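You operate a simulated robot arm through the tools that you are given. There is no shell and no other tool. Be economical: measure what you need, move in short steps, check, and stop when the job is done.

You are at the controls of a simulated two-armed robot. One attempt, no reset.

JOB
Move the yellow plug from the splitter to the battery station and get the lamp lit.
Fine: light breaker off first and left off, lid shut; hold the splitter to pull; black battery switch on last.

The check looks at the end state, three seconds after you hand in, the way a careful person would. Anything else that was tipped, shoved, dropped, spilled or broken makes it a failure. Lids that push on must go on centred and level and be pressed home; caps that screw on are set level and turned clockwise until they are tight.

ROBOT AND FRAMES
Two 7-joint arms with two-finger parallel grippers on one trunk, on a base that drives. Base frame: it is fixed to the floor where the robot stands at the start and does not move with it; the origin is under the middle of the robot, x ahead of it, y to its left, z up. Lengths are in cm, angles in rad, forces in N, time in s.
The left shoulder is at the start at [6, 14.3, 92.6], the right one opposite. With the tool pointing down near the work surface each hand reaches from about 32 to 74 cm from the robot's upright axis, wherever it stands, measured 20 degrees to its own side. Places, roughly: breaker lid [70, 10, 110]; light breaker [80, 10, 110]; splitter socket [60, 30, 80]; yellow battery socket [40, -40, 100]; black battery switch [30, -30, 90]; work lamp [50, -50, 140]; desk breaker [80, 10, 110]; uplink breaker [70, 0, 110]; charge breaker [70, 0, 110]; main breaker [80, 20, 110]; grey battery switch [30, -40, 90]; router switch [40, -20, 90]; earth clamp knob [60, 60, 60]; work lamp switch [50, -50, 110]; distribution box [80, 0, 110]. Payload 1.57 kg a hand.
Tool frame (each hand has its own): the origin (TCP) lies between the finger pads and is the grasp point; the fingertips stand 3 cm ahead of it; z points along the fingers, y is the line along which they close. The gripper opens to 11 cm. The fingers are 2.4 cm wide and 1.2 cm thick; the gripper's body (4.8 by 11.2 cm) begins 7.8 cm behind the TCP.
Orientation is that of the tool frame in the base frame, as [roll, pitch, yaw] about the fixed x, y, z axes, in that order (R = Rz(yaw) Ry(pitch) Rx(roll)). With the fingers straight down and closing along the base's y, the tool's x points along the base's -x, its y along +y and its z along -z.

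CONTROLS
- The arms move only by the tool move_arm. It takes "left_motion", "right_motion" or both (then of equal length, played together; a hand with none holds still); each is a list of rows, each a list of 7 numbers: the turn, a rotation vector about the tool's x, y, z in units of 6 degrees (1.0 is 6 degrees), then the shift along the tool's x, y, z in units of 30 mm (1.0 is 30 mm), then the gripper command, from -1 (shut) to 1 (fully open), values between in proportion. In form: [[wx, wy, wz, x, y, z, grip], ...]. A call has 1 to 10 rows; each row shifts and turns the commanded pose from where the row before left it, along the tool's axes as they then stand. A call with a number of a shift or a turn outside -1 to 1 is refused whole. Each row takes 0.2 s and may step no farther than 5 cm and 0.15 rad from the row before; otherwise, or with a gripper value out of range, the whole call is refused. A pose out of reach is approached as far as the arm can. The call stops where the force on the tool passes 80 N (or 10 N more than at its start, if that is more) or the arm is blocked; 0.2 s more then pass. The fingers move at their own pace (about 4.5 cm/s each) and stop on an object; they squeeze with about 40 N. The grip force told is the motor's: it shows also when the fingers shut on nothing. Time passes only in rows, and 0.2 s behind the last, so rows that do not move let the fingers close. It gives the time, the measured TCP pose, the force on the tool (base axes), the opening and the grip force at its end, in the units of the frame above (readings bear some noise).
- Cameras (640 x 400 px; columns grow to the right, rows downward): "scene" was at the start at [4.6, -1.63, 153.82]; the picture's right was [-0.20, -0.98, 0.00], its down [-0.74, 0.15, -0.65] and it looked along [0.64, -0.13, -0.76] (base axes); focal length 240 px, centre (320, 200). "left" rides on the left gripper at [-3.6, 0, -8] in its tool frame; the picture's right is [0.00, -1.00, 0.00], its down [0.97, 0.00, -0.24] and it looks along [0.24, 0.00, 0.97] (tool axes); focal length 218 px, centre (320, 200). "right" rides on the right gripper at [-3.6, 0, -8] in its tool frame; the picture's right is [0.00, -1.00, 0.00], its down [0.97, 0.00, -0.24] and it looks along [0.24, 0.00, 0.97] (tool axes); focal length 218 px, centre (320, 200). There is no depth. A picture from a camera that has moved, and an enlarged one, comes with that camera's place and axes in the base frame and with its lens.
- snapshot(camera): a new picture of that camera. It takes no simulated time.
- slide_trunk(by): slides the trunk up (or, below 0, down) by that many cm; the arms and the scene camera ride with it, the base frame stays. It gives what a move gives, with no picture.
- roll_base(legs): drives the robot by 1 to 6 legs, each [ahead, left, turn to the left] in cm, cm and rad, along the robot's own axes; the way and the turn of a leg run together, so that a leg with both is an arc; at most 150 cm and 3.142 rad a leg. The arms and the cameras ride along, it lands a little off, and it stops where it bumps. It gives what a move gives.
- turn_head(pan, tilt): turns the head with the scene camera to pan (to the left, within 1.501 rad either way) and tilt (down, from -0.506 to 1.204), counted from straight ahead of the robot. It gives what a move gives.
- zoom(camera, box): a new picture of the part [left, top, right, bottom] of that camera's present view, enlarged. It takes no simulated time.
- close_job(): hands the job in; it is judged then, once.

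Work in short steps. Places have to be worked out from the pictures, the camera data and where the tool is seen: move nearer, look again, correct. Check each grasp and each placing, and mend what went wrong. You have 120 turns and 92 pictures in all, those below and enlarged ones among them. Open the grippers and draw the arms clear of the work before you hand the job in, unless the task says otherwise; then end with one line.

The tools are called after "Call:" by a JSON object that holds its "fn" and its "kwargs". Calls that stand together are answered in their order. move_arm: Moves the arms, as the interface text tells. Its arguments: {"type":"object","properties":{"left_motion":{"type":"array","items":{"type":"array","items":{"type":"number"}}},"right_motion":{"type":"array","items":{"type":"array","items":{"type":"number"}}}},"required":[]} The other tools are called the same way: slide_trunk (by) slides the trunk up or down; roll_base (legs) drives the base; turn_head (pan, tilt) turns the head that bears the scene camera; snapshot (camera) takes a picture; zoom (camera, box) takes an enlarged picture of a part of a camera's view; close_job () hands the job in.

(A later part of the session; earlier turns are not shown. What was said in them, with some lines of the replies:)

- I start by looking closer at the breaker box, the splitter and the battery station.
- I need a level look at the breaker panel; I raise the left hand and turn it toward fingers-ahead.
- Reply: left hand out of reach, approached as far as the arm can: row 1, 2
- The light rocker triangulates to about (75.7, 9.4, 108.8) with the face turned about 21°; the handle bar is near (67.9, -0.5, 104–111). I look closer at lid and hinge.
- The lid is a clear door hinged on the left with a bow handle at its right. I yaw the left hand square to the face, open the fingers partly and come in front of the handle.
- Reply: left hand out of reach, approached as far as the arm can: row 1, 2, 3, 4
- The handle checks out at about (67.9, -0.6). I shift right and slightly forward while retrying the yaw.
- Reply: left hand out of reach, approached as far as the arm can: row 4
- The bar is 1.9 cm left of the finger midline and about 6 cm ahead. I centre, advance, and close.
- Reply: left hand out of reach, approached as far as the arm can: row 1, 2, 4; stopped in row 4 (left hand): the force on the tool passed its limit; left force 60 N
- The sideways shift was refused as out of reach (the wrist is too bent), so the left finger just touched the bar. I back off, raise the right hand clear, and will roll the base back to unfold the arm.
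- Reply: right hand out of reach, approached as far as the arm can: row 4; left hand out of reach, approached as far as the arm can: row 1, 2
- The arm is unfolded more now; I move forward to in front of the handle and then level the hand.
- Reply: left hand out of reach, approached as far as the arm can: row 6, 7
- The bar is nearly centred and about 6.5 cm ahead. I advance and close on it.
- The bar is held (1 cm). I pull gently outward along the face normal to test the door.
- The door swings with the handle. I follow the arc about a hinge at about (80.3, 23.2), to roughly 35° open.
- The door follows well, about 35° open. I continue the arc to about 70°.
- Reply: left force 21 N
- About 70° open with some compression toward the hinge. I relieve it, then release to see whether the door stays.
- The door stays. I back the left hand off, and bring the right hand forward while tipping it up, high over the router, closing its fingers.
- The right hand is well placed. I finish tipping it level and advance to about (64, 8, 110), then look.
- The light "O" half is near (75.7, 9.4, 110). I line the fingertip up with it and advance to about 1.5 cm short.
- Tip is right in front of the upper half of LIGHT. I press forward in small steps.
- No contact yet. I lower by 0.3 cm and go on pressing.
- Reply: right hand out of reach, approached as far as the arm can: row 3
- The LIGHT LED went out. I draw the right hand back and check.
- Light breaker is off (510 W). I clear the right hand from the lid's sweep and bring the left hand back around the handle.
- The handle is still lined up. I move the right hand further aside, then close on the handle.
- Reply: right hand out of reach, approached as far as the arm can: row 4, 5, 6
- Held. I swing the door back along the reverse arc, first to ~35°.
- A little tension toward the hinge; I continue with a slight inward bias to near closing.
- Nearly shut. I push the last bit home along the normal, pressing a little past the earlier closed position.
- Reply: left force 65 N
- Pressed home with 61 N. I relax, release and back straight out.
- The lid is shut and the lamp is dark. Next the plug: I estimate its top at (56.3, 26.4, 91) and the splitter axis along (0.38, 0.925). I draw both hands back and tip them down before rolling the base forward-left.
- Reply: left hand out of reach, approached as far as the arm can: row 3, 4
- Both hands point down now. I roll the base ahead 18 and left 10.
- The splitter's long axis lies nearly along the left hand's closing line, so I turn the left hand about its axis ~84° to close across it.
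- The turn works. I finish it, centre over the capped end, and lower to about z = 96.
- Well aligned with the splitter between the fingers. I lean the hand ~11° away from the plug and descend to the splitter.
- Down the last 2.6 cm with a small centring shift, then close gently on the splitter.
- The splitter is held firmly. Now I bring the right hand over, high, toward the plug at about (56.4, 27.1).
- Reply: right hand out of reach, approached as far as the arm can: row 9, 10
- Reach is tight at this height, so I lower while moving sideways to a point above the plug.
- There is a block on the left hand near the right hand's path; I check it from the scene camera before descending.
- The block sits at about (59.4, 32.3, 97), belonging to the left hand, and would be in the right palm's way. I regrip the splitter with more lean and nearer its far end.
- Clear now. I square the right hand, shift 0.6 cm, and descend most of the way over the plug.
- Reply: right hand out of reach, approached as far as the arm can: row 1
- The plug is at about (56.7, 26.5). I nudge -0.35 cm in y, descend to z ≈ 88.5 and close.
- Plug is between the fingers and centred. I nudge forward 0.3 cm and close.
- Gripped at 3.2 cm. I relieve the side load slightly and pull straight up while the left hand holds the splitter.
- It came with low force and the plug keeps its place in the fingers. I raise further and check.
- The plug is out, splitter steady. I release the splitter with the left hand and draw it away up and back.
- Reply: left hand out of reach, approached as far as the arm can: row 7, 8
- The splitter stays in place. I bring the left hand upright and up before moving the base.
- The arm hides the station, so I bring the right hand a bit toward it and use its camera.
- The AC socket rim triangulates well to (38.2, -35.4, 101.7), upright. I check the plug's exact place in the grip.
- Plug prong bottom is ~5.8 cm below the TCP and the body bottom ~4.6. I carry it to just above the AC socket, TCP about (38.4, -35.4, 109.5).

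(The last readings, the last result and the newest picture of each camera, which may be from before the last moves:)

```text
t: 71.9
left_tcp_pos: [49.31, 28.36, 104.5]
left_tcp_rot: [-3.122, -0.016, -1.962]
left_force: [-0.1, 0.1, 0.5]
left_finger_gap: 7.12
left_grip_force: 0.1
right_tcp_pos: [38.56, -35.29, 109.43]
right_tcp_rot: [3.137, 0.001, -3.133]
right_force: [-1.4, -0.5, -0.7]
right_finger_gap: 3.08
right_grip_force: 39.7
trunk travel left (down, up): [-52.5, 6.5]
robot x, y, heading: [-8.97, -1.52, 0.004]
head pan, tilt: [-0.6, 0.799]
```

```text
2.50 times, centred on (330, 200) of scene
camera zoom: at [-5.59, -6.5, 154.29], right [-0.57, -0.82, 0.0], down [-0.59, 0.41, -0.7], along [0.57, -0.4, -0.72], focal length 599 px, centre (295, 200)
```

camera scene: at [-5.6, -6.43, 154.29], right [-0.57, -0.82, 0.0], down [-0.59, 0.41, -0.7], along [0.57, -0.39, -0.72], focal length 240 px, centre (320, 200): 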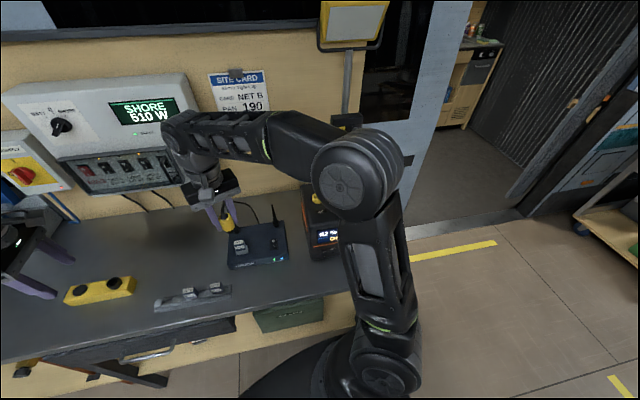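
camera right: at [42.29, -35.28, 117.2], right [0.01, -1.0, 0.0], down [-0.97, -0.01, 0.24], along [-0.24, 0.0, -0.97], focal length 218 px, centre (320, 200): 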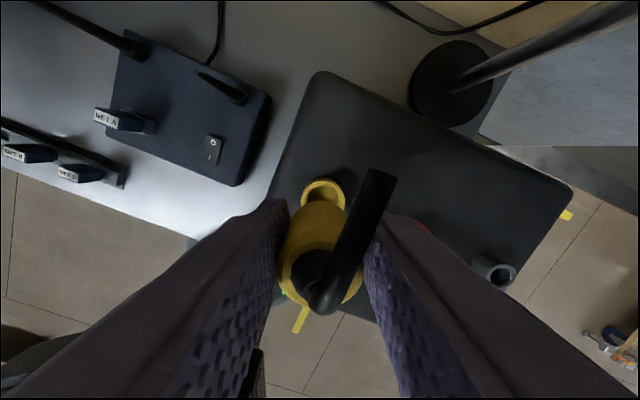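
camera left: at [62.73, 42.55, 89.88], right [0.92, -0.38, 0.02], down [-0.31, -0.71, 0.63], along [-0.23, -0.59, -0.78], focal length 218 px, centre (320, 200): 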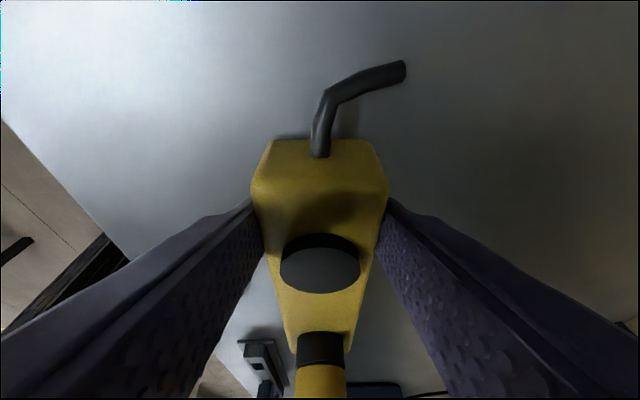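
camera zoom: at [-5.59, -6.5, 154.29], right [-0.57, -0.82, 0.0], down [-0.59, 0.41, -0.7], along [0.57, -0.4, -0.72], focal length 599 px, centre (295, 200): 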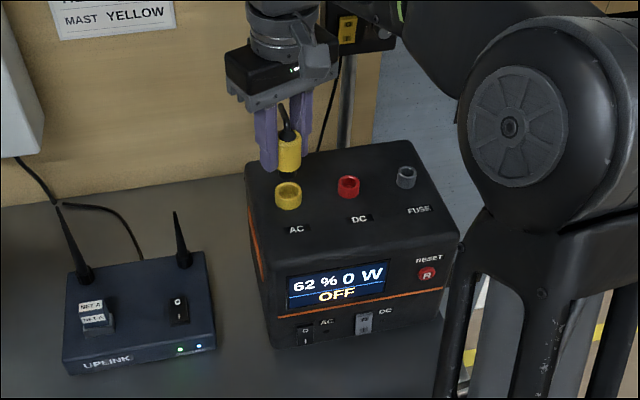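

Socket at about (38.4, -35.5) versus plug (38.3, -35.3). I shift slightly and descend slowly.

Call:
{"fn": "move_arm", "kwargs": {"right_motion": [[0, 0, 0, 0, -0.05, 0.2, -1], [0, 0, 0, 0, 0, 0.2, -1], [0, 0, 0, 0, 0, 0.2, -1], [0, 0, 0, 0, 0, 0.15, -1]]}}

Call:
{"fn": "zoom", "kwargs": {"camera": "scene", "box": [290, 140, 370, 220]}}

Call:
{"fn": "snapshot", "kwargs": {"camera": "right"}}

```text
t: 72.9
left_tcp_pos: [49.29, 28.31, 104.38]
left_tcp_rot: [-3.121, -0.015, -1.962]
left_force: [0.6, -0.4, 1.6]
left_finger_gap: 7.15
left_grip_force: 0.3
right_tcp_pos: [38.62, -35.41, 107.11]
right_tcp_rot: [3.138, -0.001, -3.131]
right_force: [0.3, -0.1, -0.3]
right_finger_gap: 3.07
right_grip_force: 39.9
trunk travel left (down, up): [-52.5, 6.5]
robot x, y, heading: [-9.33, -1.98, -0.002]
head pan, tilt: [-0.6, 0.799]
```

```text
5.00 times, centred on (330, 180) of scene
camera zoom: at [-5.6, -6.44, 154.29], right [-0.57, -0.82, 0.0], down [-0.59, 0.41, -0.7], along [0.57, -0.4, -0.72], focal length 1198 px, centre (270, 300)
```

zoom: 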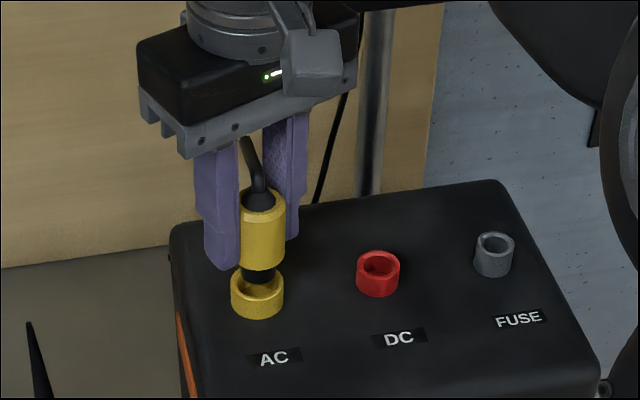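

```text
30 pictures are left
camera right: at [42.23, -35.42, 115.04], right [0.01, -1.0, 0.0], down [-0.97, -0.01, 0.24], along [-0.24, 0.0, -0.97], focal length 218 px, centre (320, 200)
```

right: 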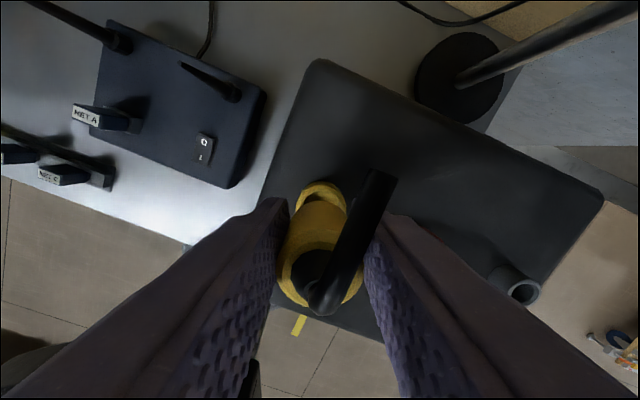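

The prong sits right over the hole. I continue down in small steps, watching the force.

Call:
{"fn": "move_arm", "kwargs": {"right_motion": [[0, 0, 0, -0.04, 0.02, 0.15, -1], [0, 0, 0, 0, 0, 0.15, -1], [0, 0, 0, 0, 0, 0.15, -1]]}}

Call:
{"fn": "zoom", "kwargs": {"camera": "scene", "box": [290, 140, 370, 220]}}

```text
t: 73.7
left_tcp_pos: [49.29, 28.24, 104.37]
left_tcp_rot: [-3.12, -0.016, -1.962]
left_force: [0.2, 0.6, -0.8]
left_finger_gap: 7.16
left_grip_force: 0.0
right_tcp_pos: [38.61, -35.48, 105.89]
right_tcp_rot: [3.139, 0.0, -3.132]
right_force: [2.8, -2.0, -0.7]
right_finger_gap: 3.09
right_grip_force: 40.0
trunk travel left (down, up): [-52.5, 6.5]
robot x, y, heading: [-9.09, -1.66, -0.005]
head pan, tilt: [-0.6, 0.799]
```

```text
5.00 times, centred on (330, 180) of scene
camera zoom: at [-5.55, -6.47, 154.29], right [-0.57, -0.82, 0.0], down [-0.59, 0.41, -0.7], along [0.57, -0.4, -0.72], focal length 1198 px, centre (270, 300)
```

zoom: 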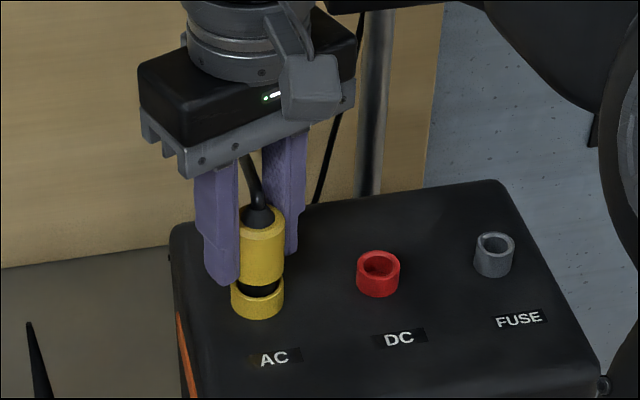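

Prong is entering the socket with low side force. I push on until it seats.

Call:
{"fn": "move_arm", "kwargs": {"right_motion": [[0, 0, 0, 0, 0, 0.15, -1], [0, 0, 0, 0, 0, 0.15, -1], [0, 0, 0, 0, 0, 0.15, -1], [0, 0, 0, 0, 0, 0.15, -1], [0, 0, 0, 0, 0, 0.1, -1]]}}

Call:
{"fn": "zoom", "kwargs": {"camera": "scene", "box": [290, 140, 370, 220]}}

```text
t: 74.9
left_tcp_pos: [48.91, 28.37, 104.73]
left_tcp_rot: [-3.116, -0.017, -1.963]
left_force: [0.5, 0.5, -0.1]
left_finger_gap: 7.14
left_grip_force: 0.2
right_tcp_pos: [38.67, -35.39, 104.64]
right_tcp_rot: [-3.141, 0.019, -3.13]
right_force: [-0.7, -8.6, 72.8]
right_finger_gap: 3.1
right_grip_force: 40.1
trunk travel left (down, up): [-52.5, 6.5]
robot x, y, heading: [-9.62, -1.94, -0.004]
head pan, tilt: [-0.6, 0.799]
```

```text
5.00 times, centred on (330, 180) of scene
camera zoom: at [-6.18, -6.17, 154.42], right [-0.57, -0.82, 0.0], down [-0.59, 0.41, -0.7], along [0.58, -0.4, -0.71], focal length 1198 px, centre (270, 300)
```

zoom: 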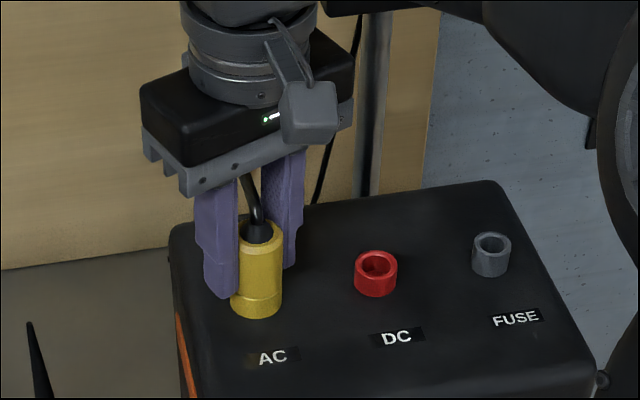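

Fully seated with 73 N. I open the fingers, then lift straight off.

Call:
{"fn": "move_arm", "kwargs": {"right_motion": [[0, 0, 0, 0, 0, 0, -0.6], [0, 0, 0, 0, 0, 0, 0], [0, 0, 0, 0, 0, 0, 0], [0, 0, 0, 0, 0, -0.4, 0], [0, 0, 0, 0, 0, -0.7, 0], [0, 0, 0, 0, 0, -0.8, 0], [0, 0, 0, 0, 0, -0.8, 0]]}}

Call:
{"fn": "snapshot", "kwargs": {"camera": "right"}}

Call:
{"fn": "zoom", "kwargs": {"camera": "scene", "box": [270, 140, 400, 280]}}

```text
t: 76.5
left_tcp_pos: [49.36, 28.31, 104.43]
left_tcp_rot: [-3.119, -0.015, -1.962]
left_force: [-0.6, -0.8, -0.6]
left_finger_gap: 7.15
left_grip_force: 0.0
right_tcp_pos: [38.65, -35.3, 109.5]
right_tcp_rot: [3.138, -0.003, -3.131]
right_force: [0.5, 0.4, -0.1]
right_finger_gap: 5.52
right_grip_force: 0.0
right hand out of reach, approached as far as the arm can: row 7
trunk travel left (down, up): [-52.5, 6.5]
robot x, y, heading: [-8.99, -1.78, -0.007]
head pan, tilt: [-0.6, 0.799]
```

```text
27 pictures are left
camera right: at [42.36, -35.38, 117.4], right [0.01, -1.0, 0.0], down [-0.97, -0.01, 0.24], along [-0.24, 0.0, -0.97], focal length 218 px, centre (320, 200)
```

right: 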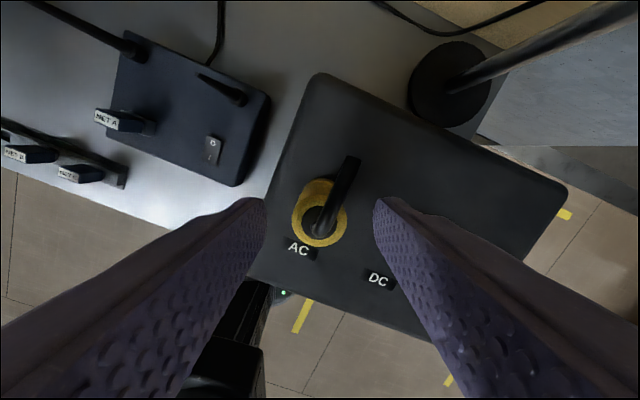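

```text
2.86 times, centred on (335, 210) of scene
camera zoom: at [-5.63, -6.43, 154.28], right [-0.57, -0.82, 0.0], down [-0.59, 0.41, -0.7], along [0.57, -0.4, -0.72], focal length 685 px, centre (277, 171)
```

zoom: 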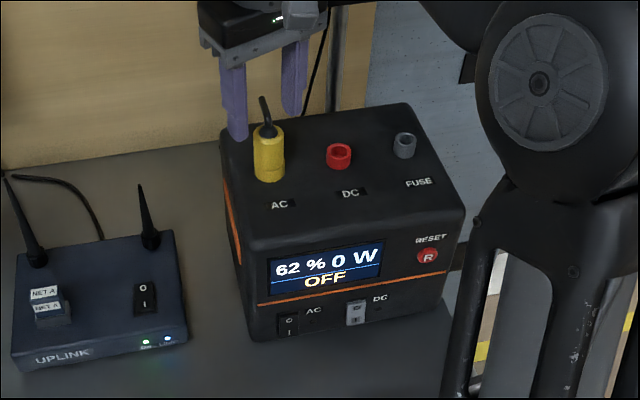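

The plug is seated. The black AC switch sits at about (28.9, -32, 84) on the station's front. I draw the right hand back off the plug, then roll the base back for room.

Call:
{"fn": "move_arm", "kwargs": {"right_motion": [[0, 0, 0, 0.8, 0, 0, 0], [0, 0, 0, 0.9, 0, 0, -1], [0, 0, 0, 0.9, 0, 0, -1], [0, 0, 0, 0.9, 0, 0, -1]]}}

Call:
{"fn": "roll_base", "kwargs": {"legs": [[-22, 0, 0]]}}

Call:
{"fn": "snapshot", "kwargs": {"camera": "scene"}}

```text
t: 77.5
left_tcp_pos: [49.2, 28.29, 104.42]
left_tcp_rot: [-3.119, -0.018, -1.961]
left_force: [-0.3, -1.0, -0.2]
left_finger_gap: 7.15
left_grip_force: 0.0
right_tcp_pos: [28.17, -35.36, 109.68]
right_tcp_rot: [3.137, 0.0, -3.131]
right_force: [-0.3, 0.4, -0.6]
right_finger_gap: 0.01
right_grip_force: 8.2
trunk travel left (down, up): [-52.5, 6.5]
robot x, y, heading: [-9.56, -1.6, -0.002]
head pan, tilt: [-0.6, 0.799]
```

```text
t: 79.2
left_tcp_pos: [26.64, 28.29, 104.53]
left_tcp_rot: [-3.12, -0.016, -1.965]
left_force: [-1.2, 0.0, -0.1]
left_finger_gap: 7.16
left_grip_force: 0.0
right_tcp_pos: [5.52, -35.32, 109.74]
right_tcp_rot: [3.138, 0.0, -3.135]
right_force: [0.1, -0.1, -0.1]
right_finger_gap: 0.0
right_grip_force: 21.3
trunk travel left (down, up): [-52.5, 6.5]
robot x, y, heading: [-31.68, -1.82, -0.003]
head pan, tilt: [-0.6, 0.799]
```

```text
25 pictures are left
camera scene: at [-28.25, -6.36, 154.3], right [-0.57, -0.82, 0.0], down [-0.59, 0.41, -0.7], along [0.57, -0.4, -0.72], focal length 240 px, centre (320, 200)
```

scene: 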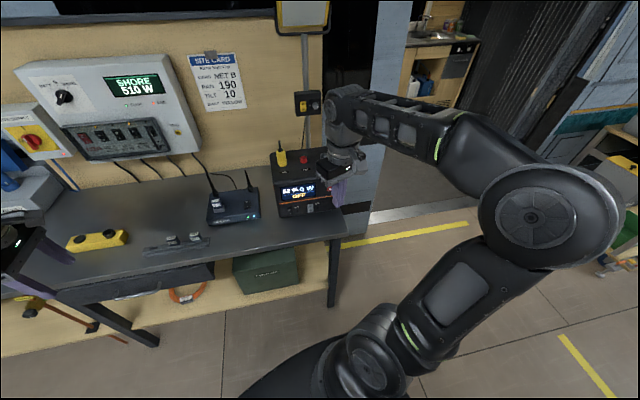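

I turn the right hand toward the station front (yaw about -22°, pitched about 40° below level), fingers shut, and look at the switch.

Call:
{"fn": "move_arm", "kwargs": {"right_motion": [[0, 0, 0.93, -0.5, 0.7, 0.7, -1], [0, 0, 0.93, -0.5, 0.7, 0.7, -1], [0, 0, 0.93, -0.5, 0.7, 0.7, -1], [0, 0, 0.93, -0.5, 0.7, 0.7, -1], [0, -1, 0, 0, 0, 0, -1], [0, -1, 0, 0, 0, 0, -1], [0, -1, 0, 0, 0, 0, -1], [0, -1, 0, 0, 0, 0, -1], [0, -1, 0, 0, 0, 0, -1], [0, -1, 0, 0, 0, 0, -1]]}}

Call:
{"fn": "move_arm", "kwargs": {"right_motion": [[0, -1, 0, 0, 0, 0, -1], [0, -1, 0, 0, 0, 0, -1]]}}

Call:
{"fn": "snapshot", "kwargs": {"camera": "right"}}

```text
t: 81.4
left_tcp_pos: [26.87, 28.23, 104.56]
left_tcp_rot: [-3.12, -0.017, -1.965]
left_force: [0.0, -0.1, -0.4]
left_finger_gap: 7.14
left_grip_force: 0.1
right_tcp_pos: [12.59, -27.9, 101.39]
right_tcp_rot: [3.137, 0.628, 2.758]
right_force: [-0.2, 0.0, 0.5]
right_finger_gap: 0.01
right_grip_force: 21.5
trunk travel left (down, up): [-52.5, 6.5]
robot x, y, heading: [-31.7, -1.81, -0.007]
head pan, tilt: [-0.6, 0.799]
```

```text
t: 82.0
left_tcp_pos: [26.98, 28.21, 104.41]
left_tcp_rot: [-3.122, -0.015, -1.967]
left_force: [0.4, 0.1, -0.2]
left_finger_gap: 7.15
left_grip_force: 0.1
right_tcp_pos: [14.06, -28.02, 101.8]
right_tcp_rot: [3.137, 0.831, 2.753]
right_force: [0.1, -0.5, 0.9]
right_finger_gap: 0.0
right_grip_force: 21.3
right hand out of reach, approached as far as the arm can: row 2
trunk travel left (down, up): [-52.5, 6.5]
robot x, y, heading: [-31.44, -1.84, -0.004]
head pan, tilt: [-0.6, 0.799]
```

```text
24 pictures are left
camera right: at [10.91, -26.65, 109.79], right [-0.37, -0.93, 0.0], down [-0.77, 0.31, -0.56], along [0.52, -0.21, -0.83], focal length 218 px, centre (320, 200)
```

right: 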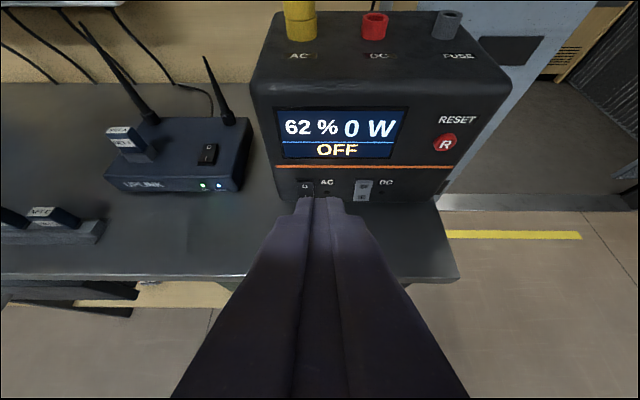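

The switch shows at the fingertips; ray agrees with about (28.9, -31.6, 84.4). A closer look at it.

Call:
{"fn": "zoom", "kwargs": {"camera": "right", "box": [260, 150, 420, 250]}}

Call:
{"fn": "zoom", "kwargs": {"camera": "scene", "box": [260, 130, 360, 220]}}

```text
4.00 times, centred on (340, 200) of right
camera zoom: at [10.91, -26.65, 109.79], right [-0.37, -0.93, 0.0], down [-0.77, 0.31, -0.56], along [0.52, -0.21, -0.83], focal length 873 px, centre (240, 200)
```

zoom: 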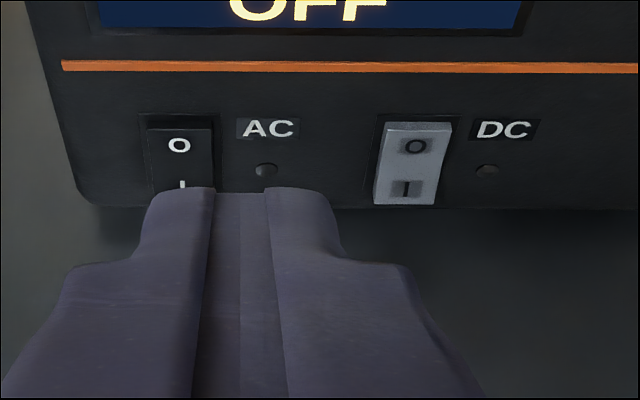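

```text
4.44 times, centred on (310, 175) of scene
camera zoom: at [-28.02, -6.36, 154.29], right [-0.57, -0.82, 0.0], down [-0.59, 0.41, -0.7], along [0.57, -0.4, -0.72], focal length 1065 px, centre (364, 311)
```

zoom: 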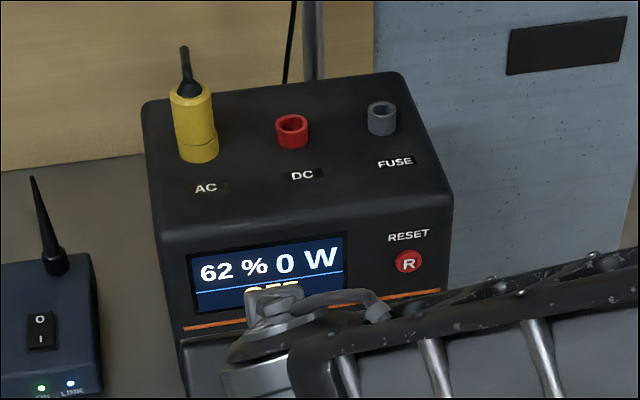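

The "I" half is at about (29, -31.7, 83). I lower the fingertip to a few cm in front of it, still somewhat high.

Call:
{"fn": "move_arm", "kwargs": {"right_motion": [[0, 0, 0, 0.26, 0.117, 0.85, -1], [0, 0, 0, 0.26, 0.117, 0.85, -1], [0, 0, 0, 0.26, 0.117, 0.85, -1], [0, 0, 0, 0.26, 0.117, 0.85, -1], [0, 0, 0, 0.26, 0.117, 0.85, -1], [0, 0, 0, 0.26, 0.117, 0.85, -1]]}}

Call:
{"fn": "snapshot", "kwargs": {"camera": "right"}}

```text
t: 83.4
left_tcp_pos: [26.95, 28.17, 104.41]
left_tcp_rot: [-3.121, -0.016, -1.965]
left_force: [0.5, 0.7, 0.9]
left_finger_gap: 7.15
left_grip_force: 0.0
right_tcp_pos: [22.45, -29.1, 88.21]
right_tcp_rot: [3.138, 0.837, 2.755]
right_force: [0.0, -0.2, -0.1]
right_finger_gap: 0.0
right_grip_force: 21.3
trunk travel left (down, up): [-52.5, 6.5]
robot x, y, heading: [-31.56, -1.82, -0.006]
head pan, tilt: [-0.6, 0.799]
```

```text
21 pictures are left
camera right: at [19.28, -27.85, 96.13], right [-0.37, -0.93, 0.0], down [-0.77, 0.31, -0.56], along [0.52, -0.21, -0.83], focal length 218 px, centre (320, 200)
```

right: 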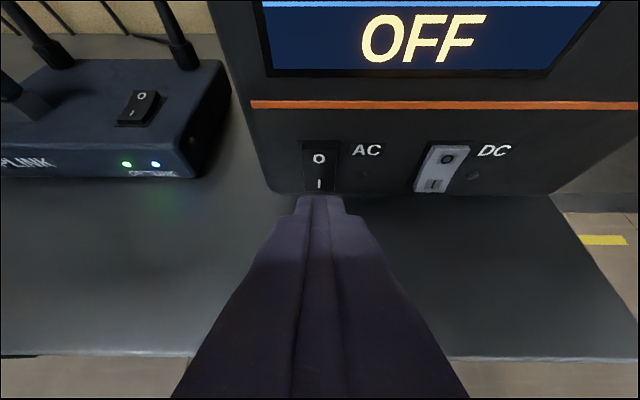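

Well centred on the switch. I lower 4.3 cm and move forward to about 1 cm short.

Call:
{"fn": "move_arm", "kwargs": {"right_motion": [[0, 0, 0, 0.53, 0, 0.48, -1], [0, 0, 0, 0.53, 0, 0.48, -1], [0, 0, 0, -0.33, 0, 0.37, -1], [0, 0, 0, -0.33, 0, 0.37, -1]]}}

Call:
{"fn": "snapshot", "kwargs": {"camera": "right"}}

```text
t: 84.4
left_tcp_pos: [26.92, 28.14, 104.51]
left_tcp_rot: [-3.121, -0.015, -1.965]
left_force: [0.2, -0.3, 0.3]
left_finger_gap: 7.14
left_grip_force: 0.0
right_tcp_pos: [25.25, -30.19, 83.85]
right_tcp_rot: [3.135, 0.835, 2.756]
right_force: [0.2, -0.2, 0.0]
right_finger_gap: 0.02
right_grip_force: 21.3
trunk travel left (down, up): [-52.5, 6.5]
robot x, y, heading: [-31.49, -1.45, -0.002]
head pan, tilt: [-0.6, 0.799]
```

```text
20 pictures are left
camera right: at [22.02, -28.86, 91.74], right [-0.37, -0.93, 0.0], down [-0.77, 0.31, -0.56], along [0.52, -0.21, -0.83], focal length 218 px, centre (320, 200)
```

right: 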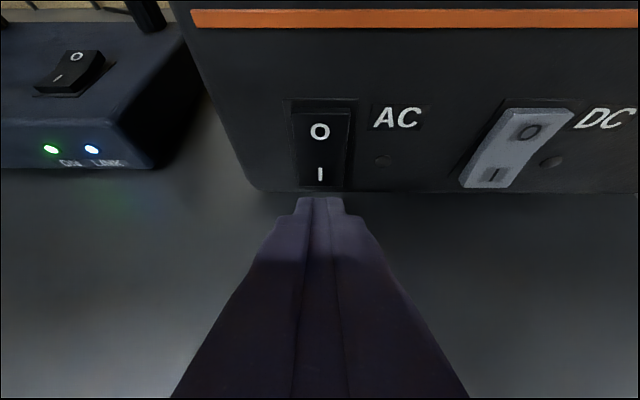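

Contact height is about 82.7, right at the "I". I press forward in small steps.

Call:
{"fn": "move_arm", "kwargs": {"right_motion": [[0, 0, 0, -0.11, 0, 0.125, -1], [0, 0, 0, -0.11, 0, 0.125, -1], [0, 0, 0, -0.11, 0, 0.125, -1]]}}

Call:
{"fn": "snapshot", "kwargs": {"camera": "right"}}

```text
t: 85.2
left_tcp_pos: [26.64, 28.29, 104.61]
left_tcp_rot: [-3.117, -0.015, -1.965]
left_force: [0.6, 0.5, -0.3]
left_finger_gap: 7.14
left_grip_force: 0.0
right_tcp_pos: [26.15, -30.37, 83.73]
right_tcp_rot: [3.134, 0.831, 2.755]
right_force: [-36.1, 9.3, 5.8]
right_finger_gap: 0.0
right_grip_force: 21.0
trunk travel left (down, up): [-52.5, 6.5]
robot x, y, heading: [-31.61, -1.69, -0.004]
head pan, tilt: [-0.6, 0.799]
```

```text
19 pictures are left
camera right: at [22.93, -29.23, 91.73], right [-0.37, -0.93, 0.0], down [-0.77, 0.31, -0.55], along [0.52, -0.2, -0.83], focal length 218 px, centre (320, 200)
```

right: 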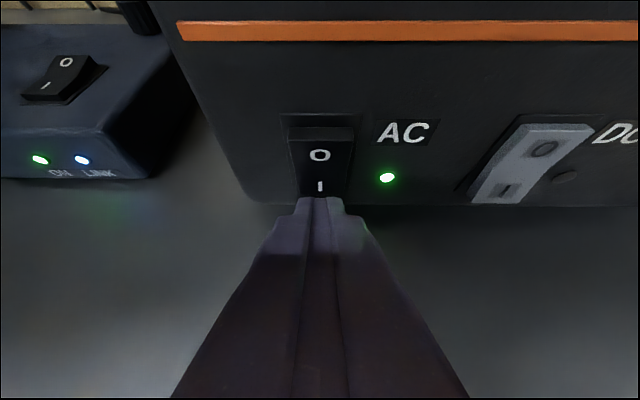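

The AC LED turned green. I back off and check the lamp and the station.

Call:
{"fn": "move_arm", "kwargs": {"right_motion": [[0, 0, 0, 0.33, 0, -0.37, -1], [0, 0, 0, 0.33, 0, -0.37, -1], [0, 0, 0, 0.2, 0, -0.7, -1], [0, 0, 0, 0, 0, -0.9, -1], [0, 0, 0, 0, 0, -0.9, -1], [0, 0, 0, 0, 0, -0.9, -0.5], [0, 0, 0, 0, 0, -0.9, 0.5]]}}

Call:
{"fn": "turn_head", "kwargs": {"pan": -0.4, "tilt": 0.5}}

Call:
{"fn": "snapshot", "kwargs": {"camera": "scene"}}

Call:
{"fn": "snapshot", "kwargs": {"camera": "right"}}

```text
t: 86.8
left_tcp_pos: [26.88, 28.21, 104.47]
left_tcp_rot: [-3.121, -0.015, -1.965]
left_force: [0.4, -0.2, 0.3]
left_finger_gap: 7.16
left_grip_force: 0.2
right_tcp_pos: [16.26, -25.69, 92.15]
right_tcp_rot: [3.138, 0.834, 2.755]
right_force: [0.1, 0.2, 0.0]
right_finger_gap: 4.8
right_grip_force: 0.3
right hand out of reach, approached as far as the arm can: row 7
trunk travel left (down, up): [-52.5, 6.5]
robot x, y, heading: [-32.05, -1.35, -0.004]
head pan, tilt: [-0.6, 0.799]
```

```text
t: 87.6
left_tcp_pos: [26.83, 28.16, 104.47]
left_tcp_rot: [-3.12, -0.016, -1.964]
left_force: [0.2, -0.8, 0.0]
left_finger_gap: 7.14
left_grip_force: 0.0
right_tcp_pos: [16.18, -25.75, 92.21]
right_tcp_rot: [3.137, 0.834, 2.756]
right_force: [-1.2, -0.4, 0.4]
right_finger_gap: 8.25
right_grip_force: 0.0
trunk travel left (down, up): [-52.5, 6.5]
robot x, y, heading: [-31.66, -1.85, -0.002]
head pan, tilt: [-0.4, 0.499]
```

```text
18 pictures are left
camera scene: at [-26.38, -5.36, 156.88], right [-0.39, -0.92, 0.0], down [-0.44, 0.19, -0.88], along [0.81, -0.35, -0.48], focal length 240 px, centre (320, 200)
```

scene: 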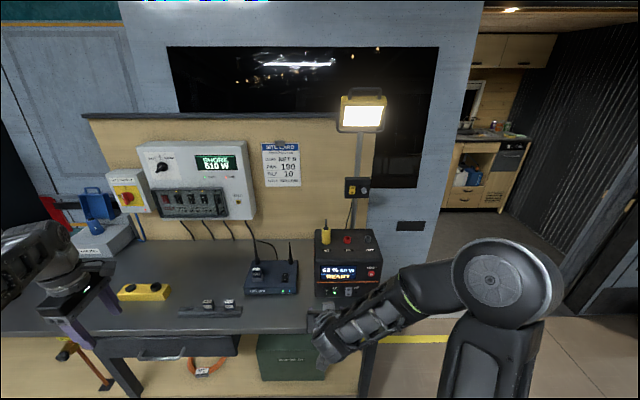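

```text
17 pictures are left
camera right: at [13.07, -24.46, 100.04], right [-0.37, -0.93, 0.0], down [-0.77, 0.31, -0.56], along [0.52, -0.21, -0.83], focal length 218 px, centre (320, 200)
```

right: 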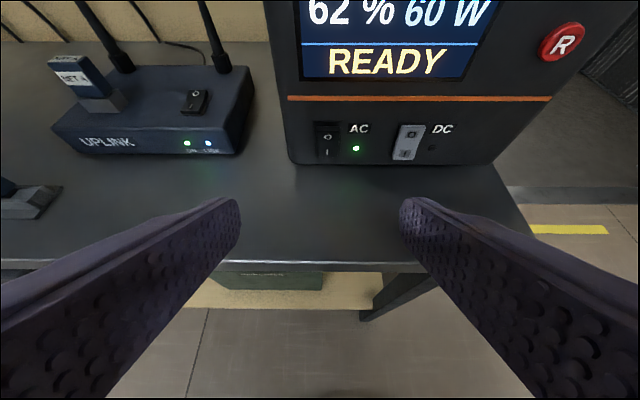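

The lamp is lit and the station reads 60 W, READY. I open both grippers, roll back clear, and check the panel once more.

Call:
{"fn": "move_arm", "kwargs": {"left_motion": [[0, 0, 0, 0, 0, 0, 1], [0, 0, 0, 0, 0, 0, 1]], "right_motion": [[0, 0, 0, 0, 0, 0, 1], [0, 0, 0, 0, 0, 0, 1]]}}

Call:
{"fn": "roll_base", "kwargs": {"legs": [[-12, 0, 0]]}}

Call:
{"fn": "zoom", "kwargs": {"camera": "scene", "box": [120, 120, 320, 300]}}

Call:
{"fn": "snapshot", "kwargs": {"camera": "scene"}}

```text
t: 88.2
left_tcp_pos: [26.83, 28.21, 104.46]
left_tcp_rot: [-3.119, -0.015, -1.966]
left_force: [-0.3, -0.1, -0.1]
left_finger_gap: 10.98
left_grip_force: 0.1
right_tcp_pos: [16.29, -25.65, 92.14]
right_tcp_rot: [3.136, 0.834, 2.756]
right_force: [-0.4, -0.7, -0.3]
right_finger_gap: 10.98
right_grip_force: 0.2
trunk travel left (down, up): [-52.5, 6.5]
robot x, y, heading: [-31.77, -1.43, -0.009]
head pan, tilt: [-0.4, 0.499]
```

```text
t: 89.4
left_tcp_pos: [14.79, 28.29, 104.51]
left_tcp_rot: [-3.121, -0.017, -1.965]
left_force: [-0.5, -1.0, -0.4]
left_finger_gap: 11.0
left_grip_force: 0.0
right_tcp_pos: [4.17, -25.71, 92.21]
right_tcp_rot: [3.136, 0.836, 2.754]
right_force: [-1.1, -0.2, 0.0]
right_finger_gap: 10.97
right_grip_force: 0.0
trunk travel left (down, up): [-52.5, 6.5]
robot x, y, heading: [-43.92, -1.58, -0.008]
head pan, tilt: [-0.4, 0.499]
```

```text
2.22 times, centred on (220, 210) of scene
camera zoom: at [-38.61, -5.29, 156.9], right [-0.39, -0.92, 0.0], down [-0.44, 0.19, -0.88], along [0.81, -0.35, -0.48], focal length 533 px, centre (542, 178)
```

zoom: 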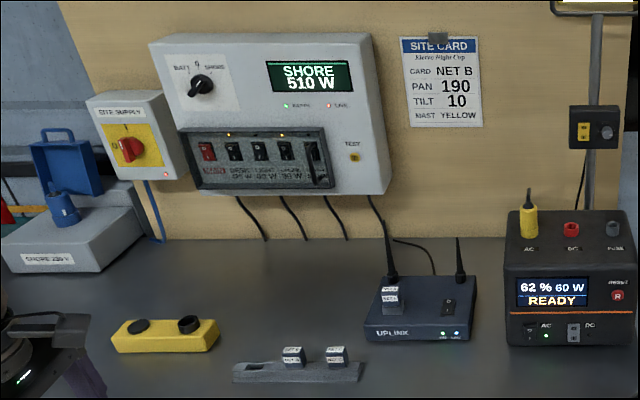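

```text
15 pictures are left
camera scene: at [-38.61, -5.29, 156.9], right [-0.39, -0.92, 0.0], down [-0.44, 0.19, -0.88], along [0.81, -0.35, -0.48], focal length 240 px, centre (320, 200)
```

scene: 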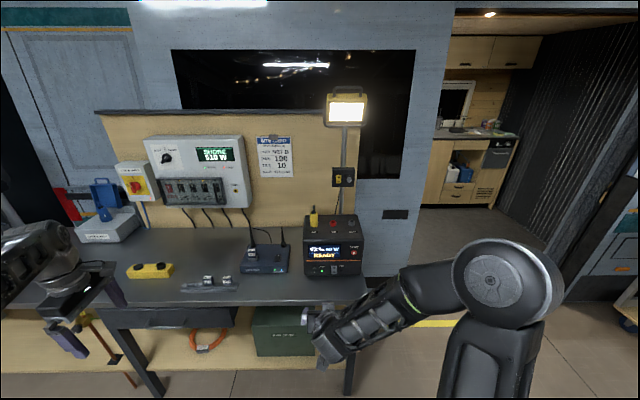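

Lid is shut, the light breaker is off (510 W), the plug is in the AC socket, the lamp is lit and both hands are clear. I hand the job in.

Call:
{"fn": "close_job", "kwargs": {}}

```text
The job is handed in.
```

The yellow plug is now in the battery station's AC socket and the work lamp is lit (60 W, READY); the light breaker is off with its lid shut, the splitter was held for the pull, and the black battery switch went on last.
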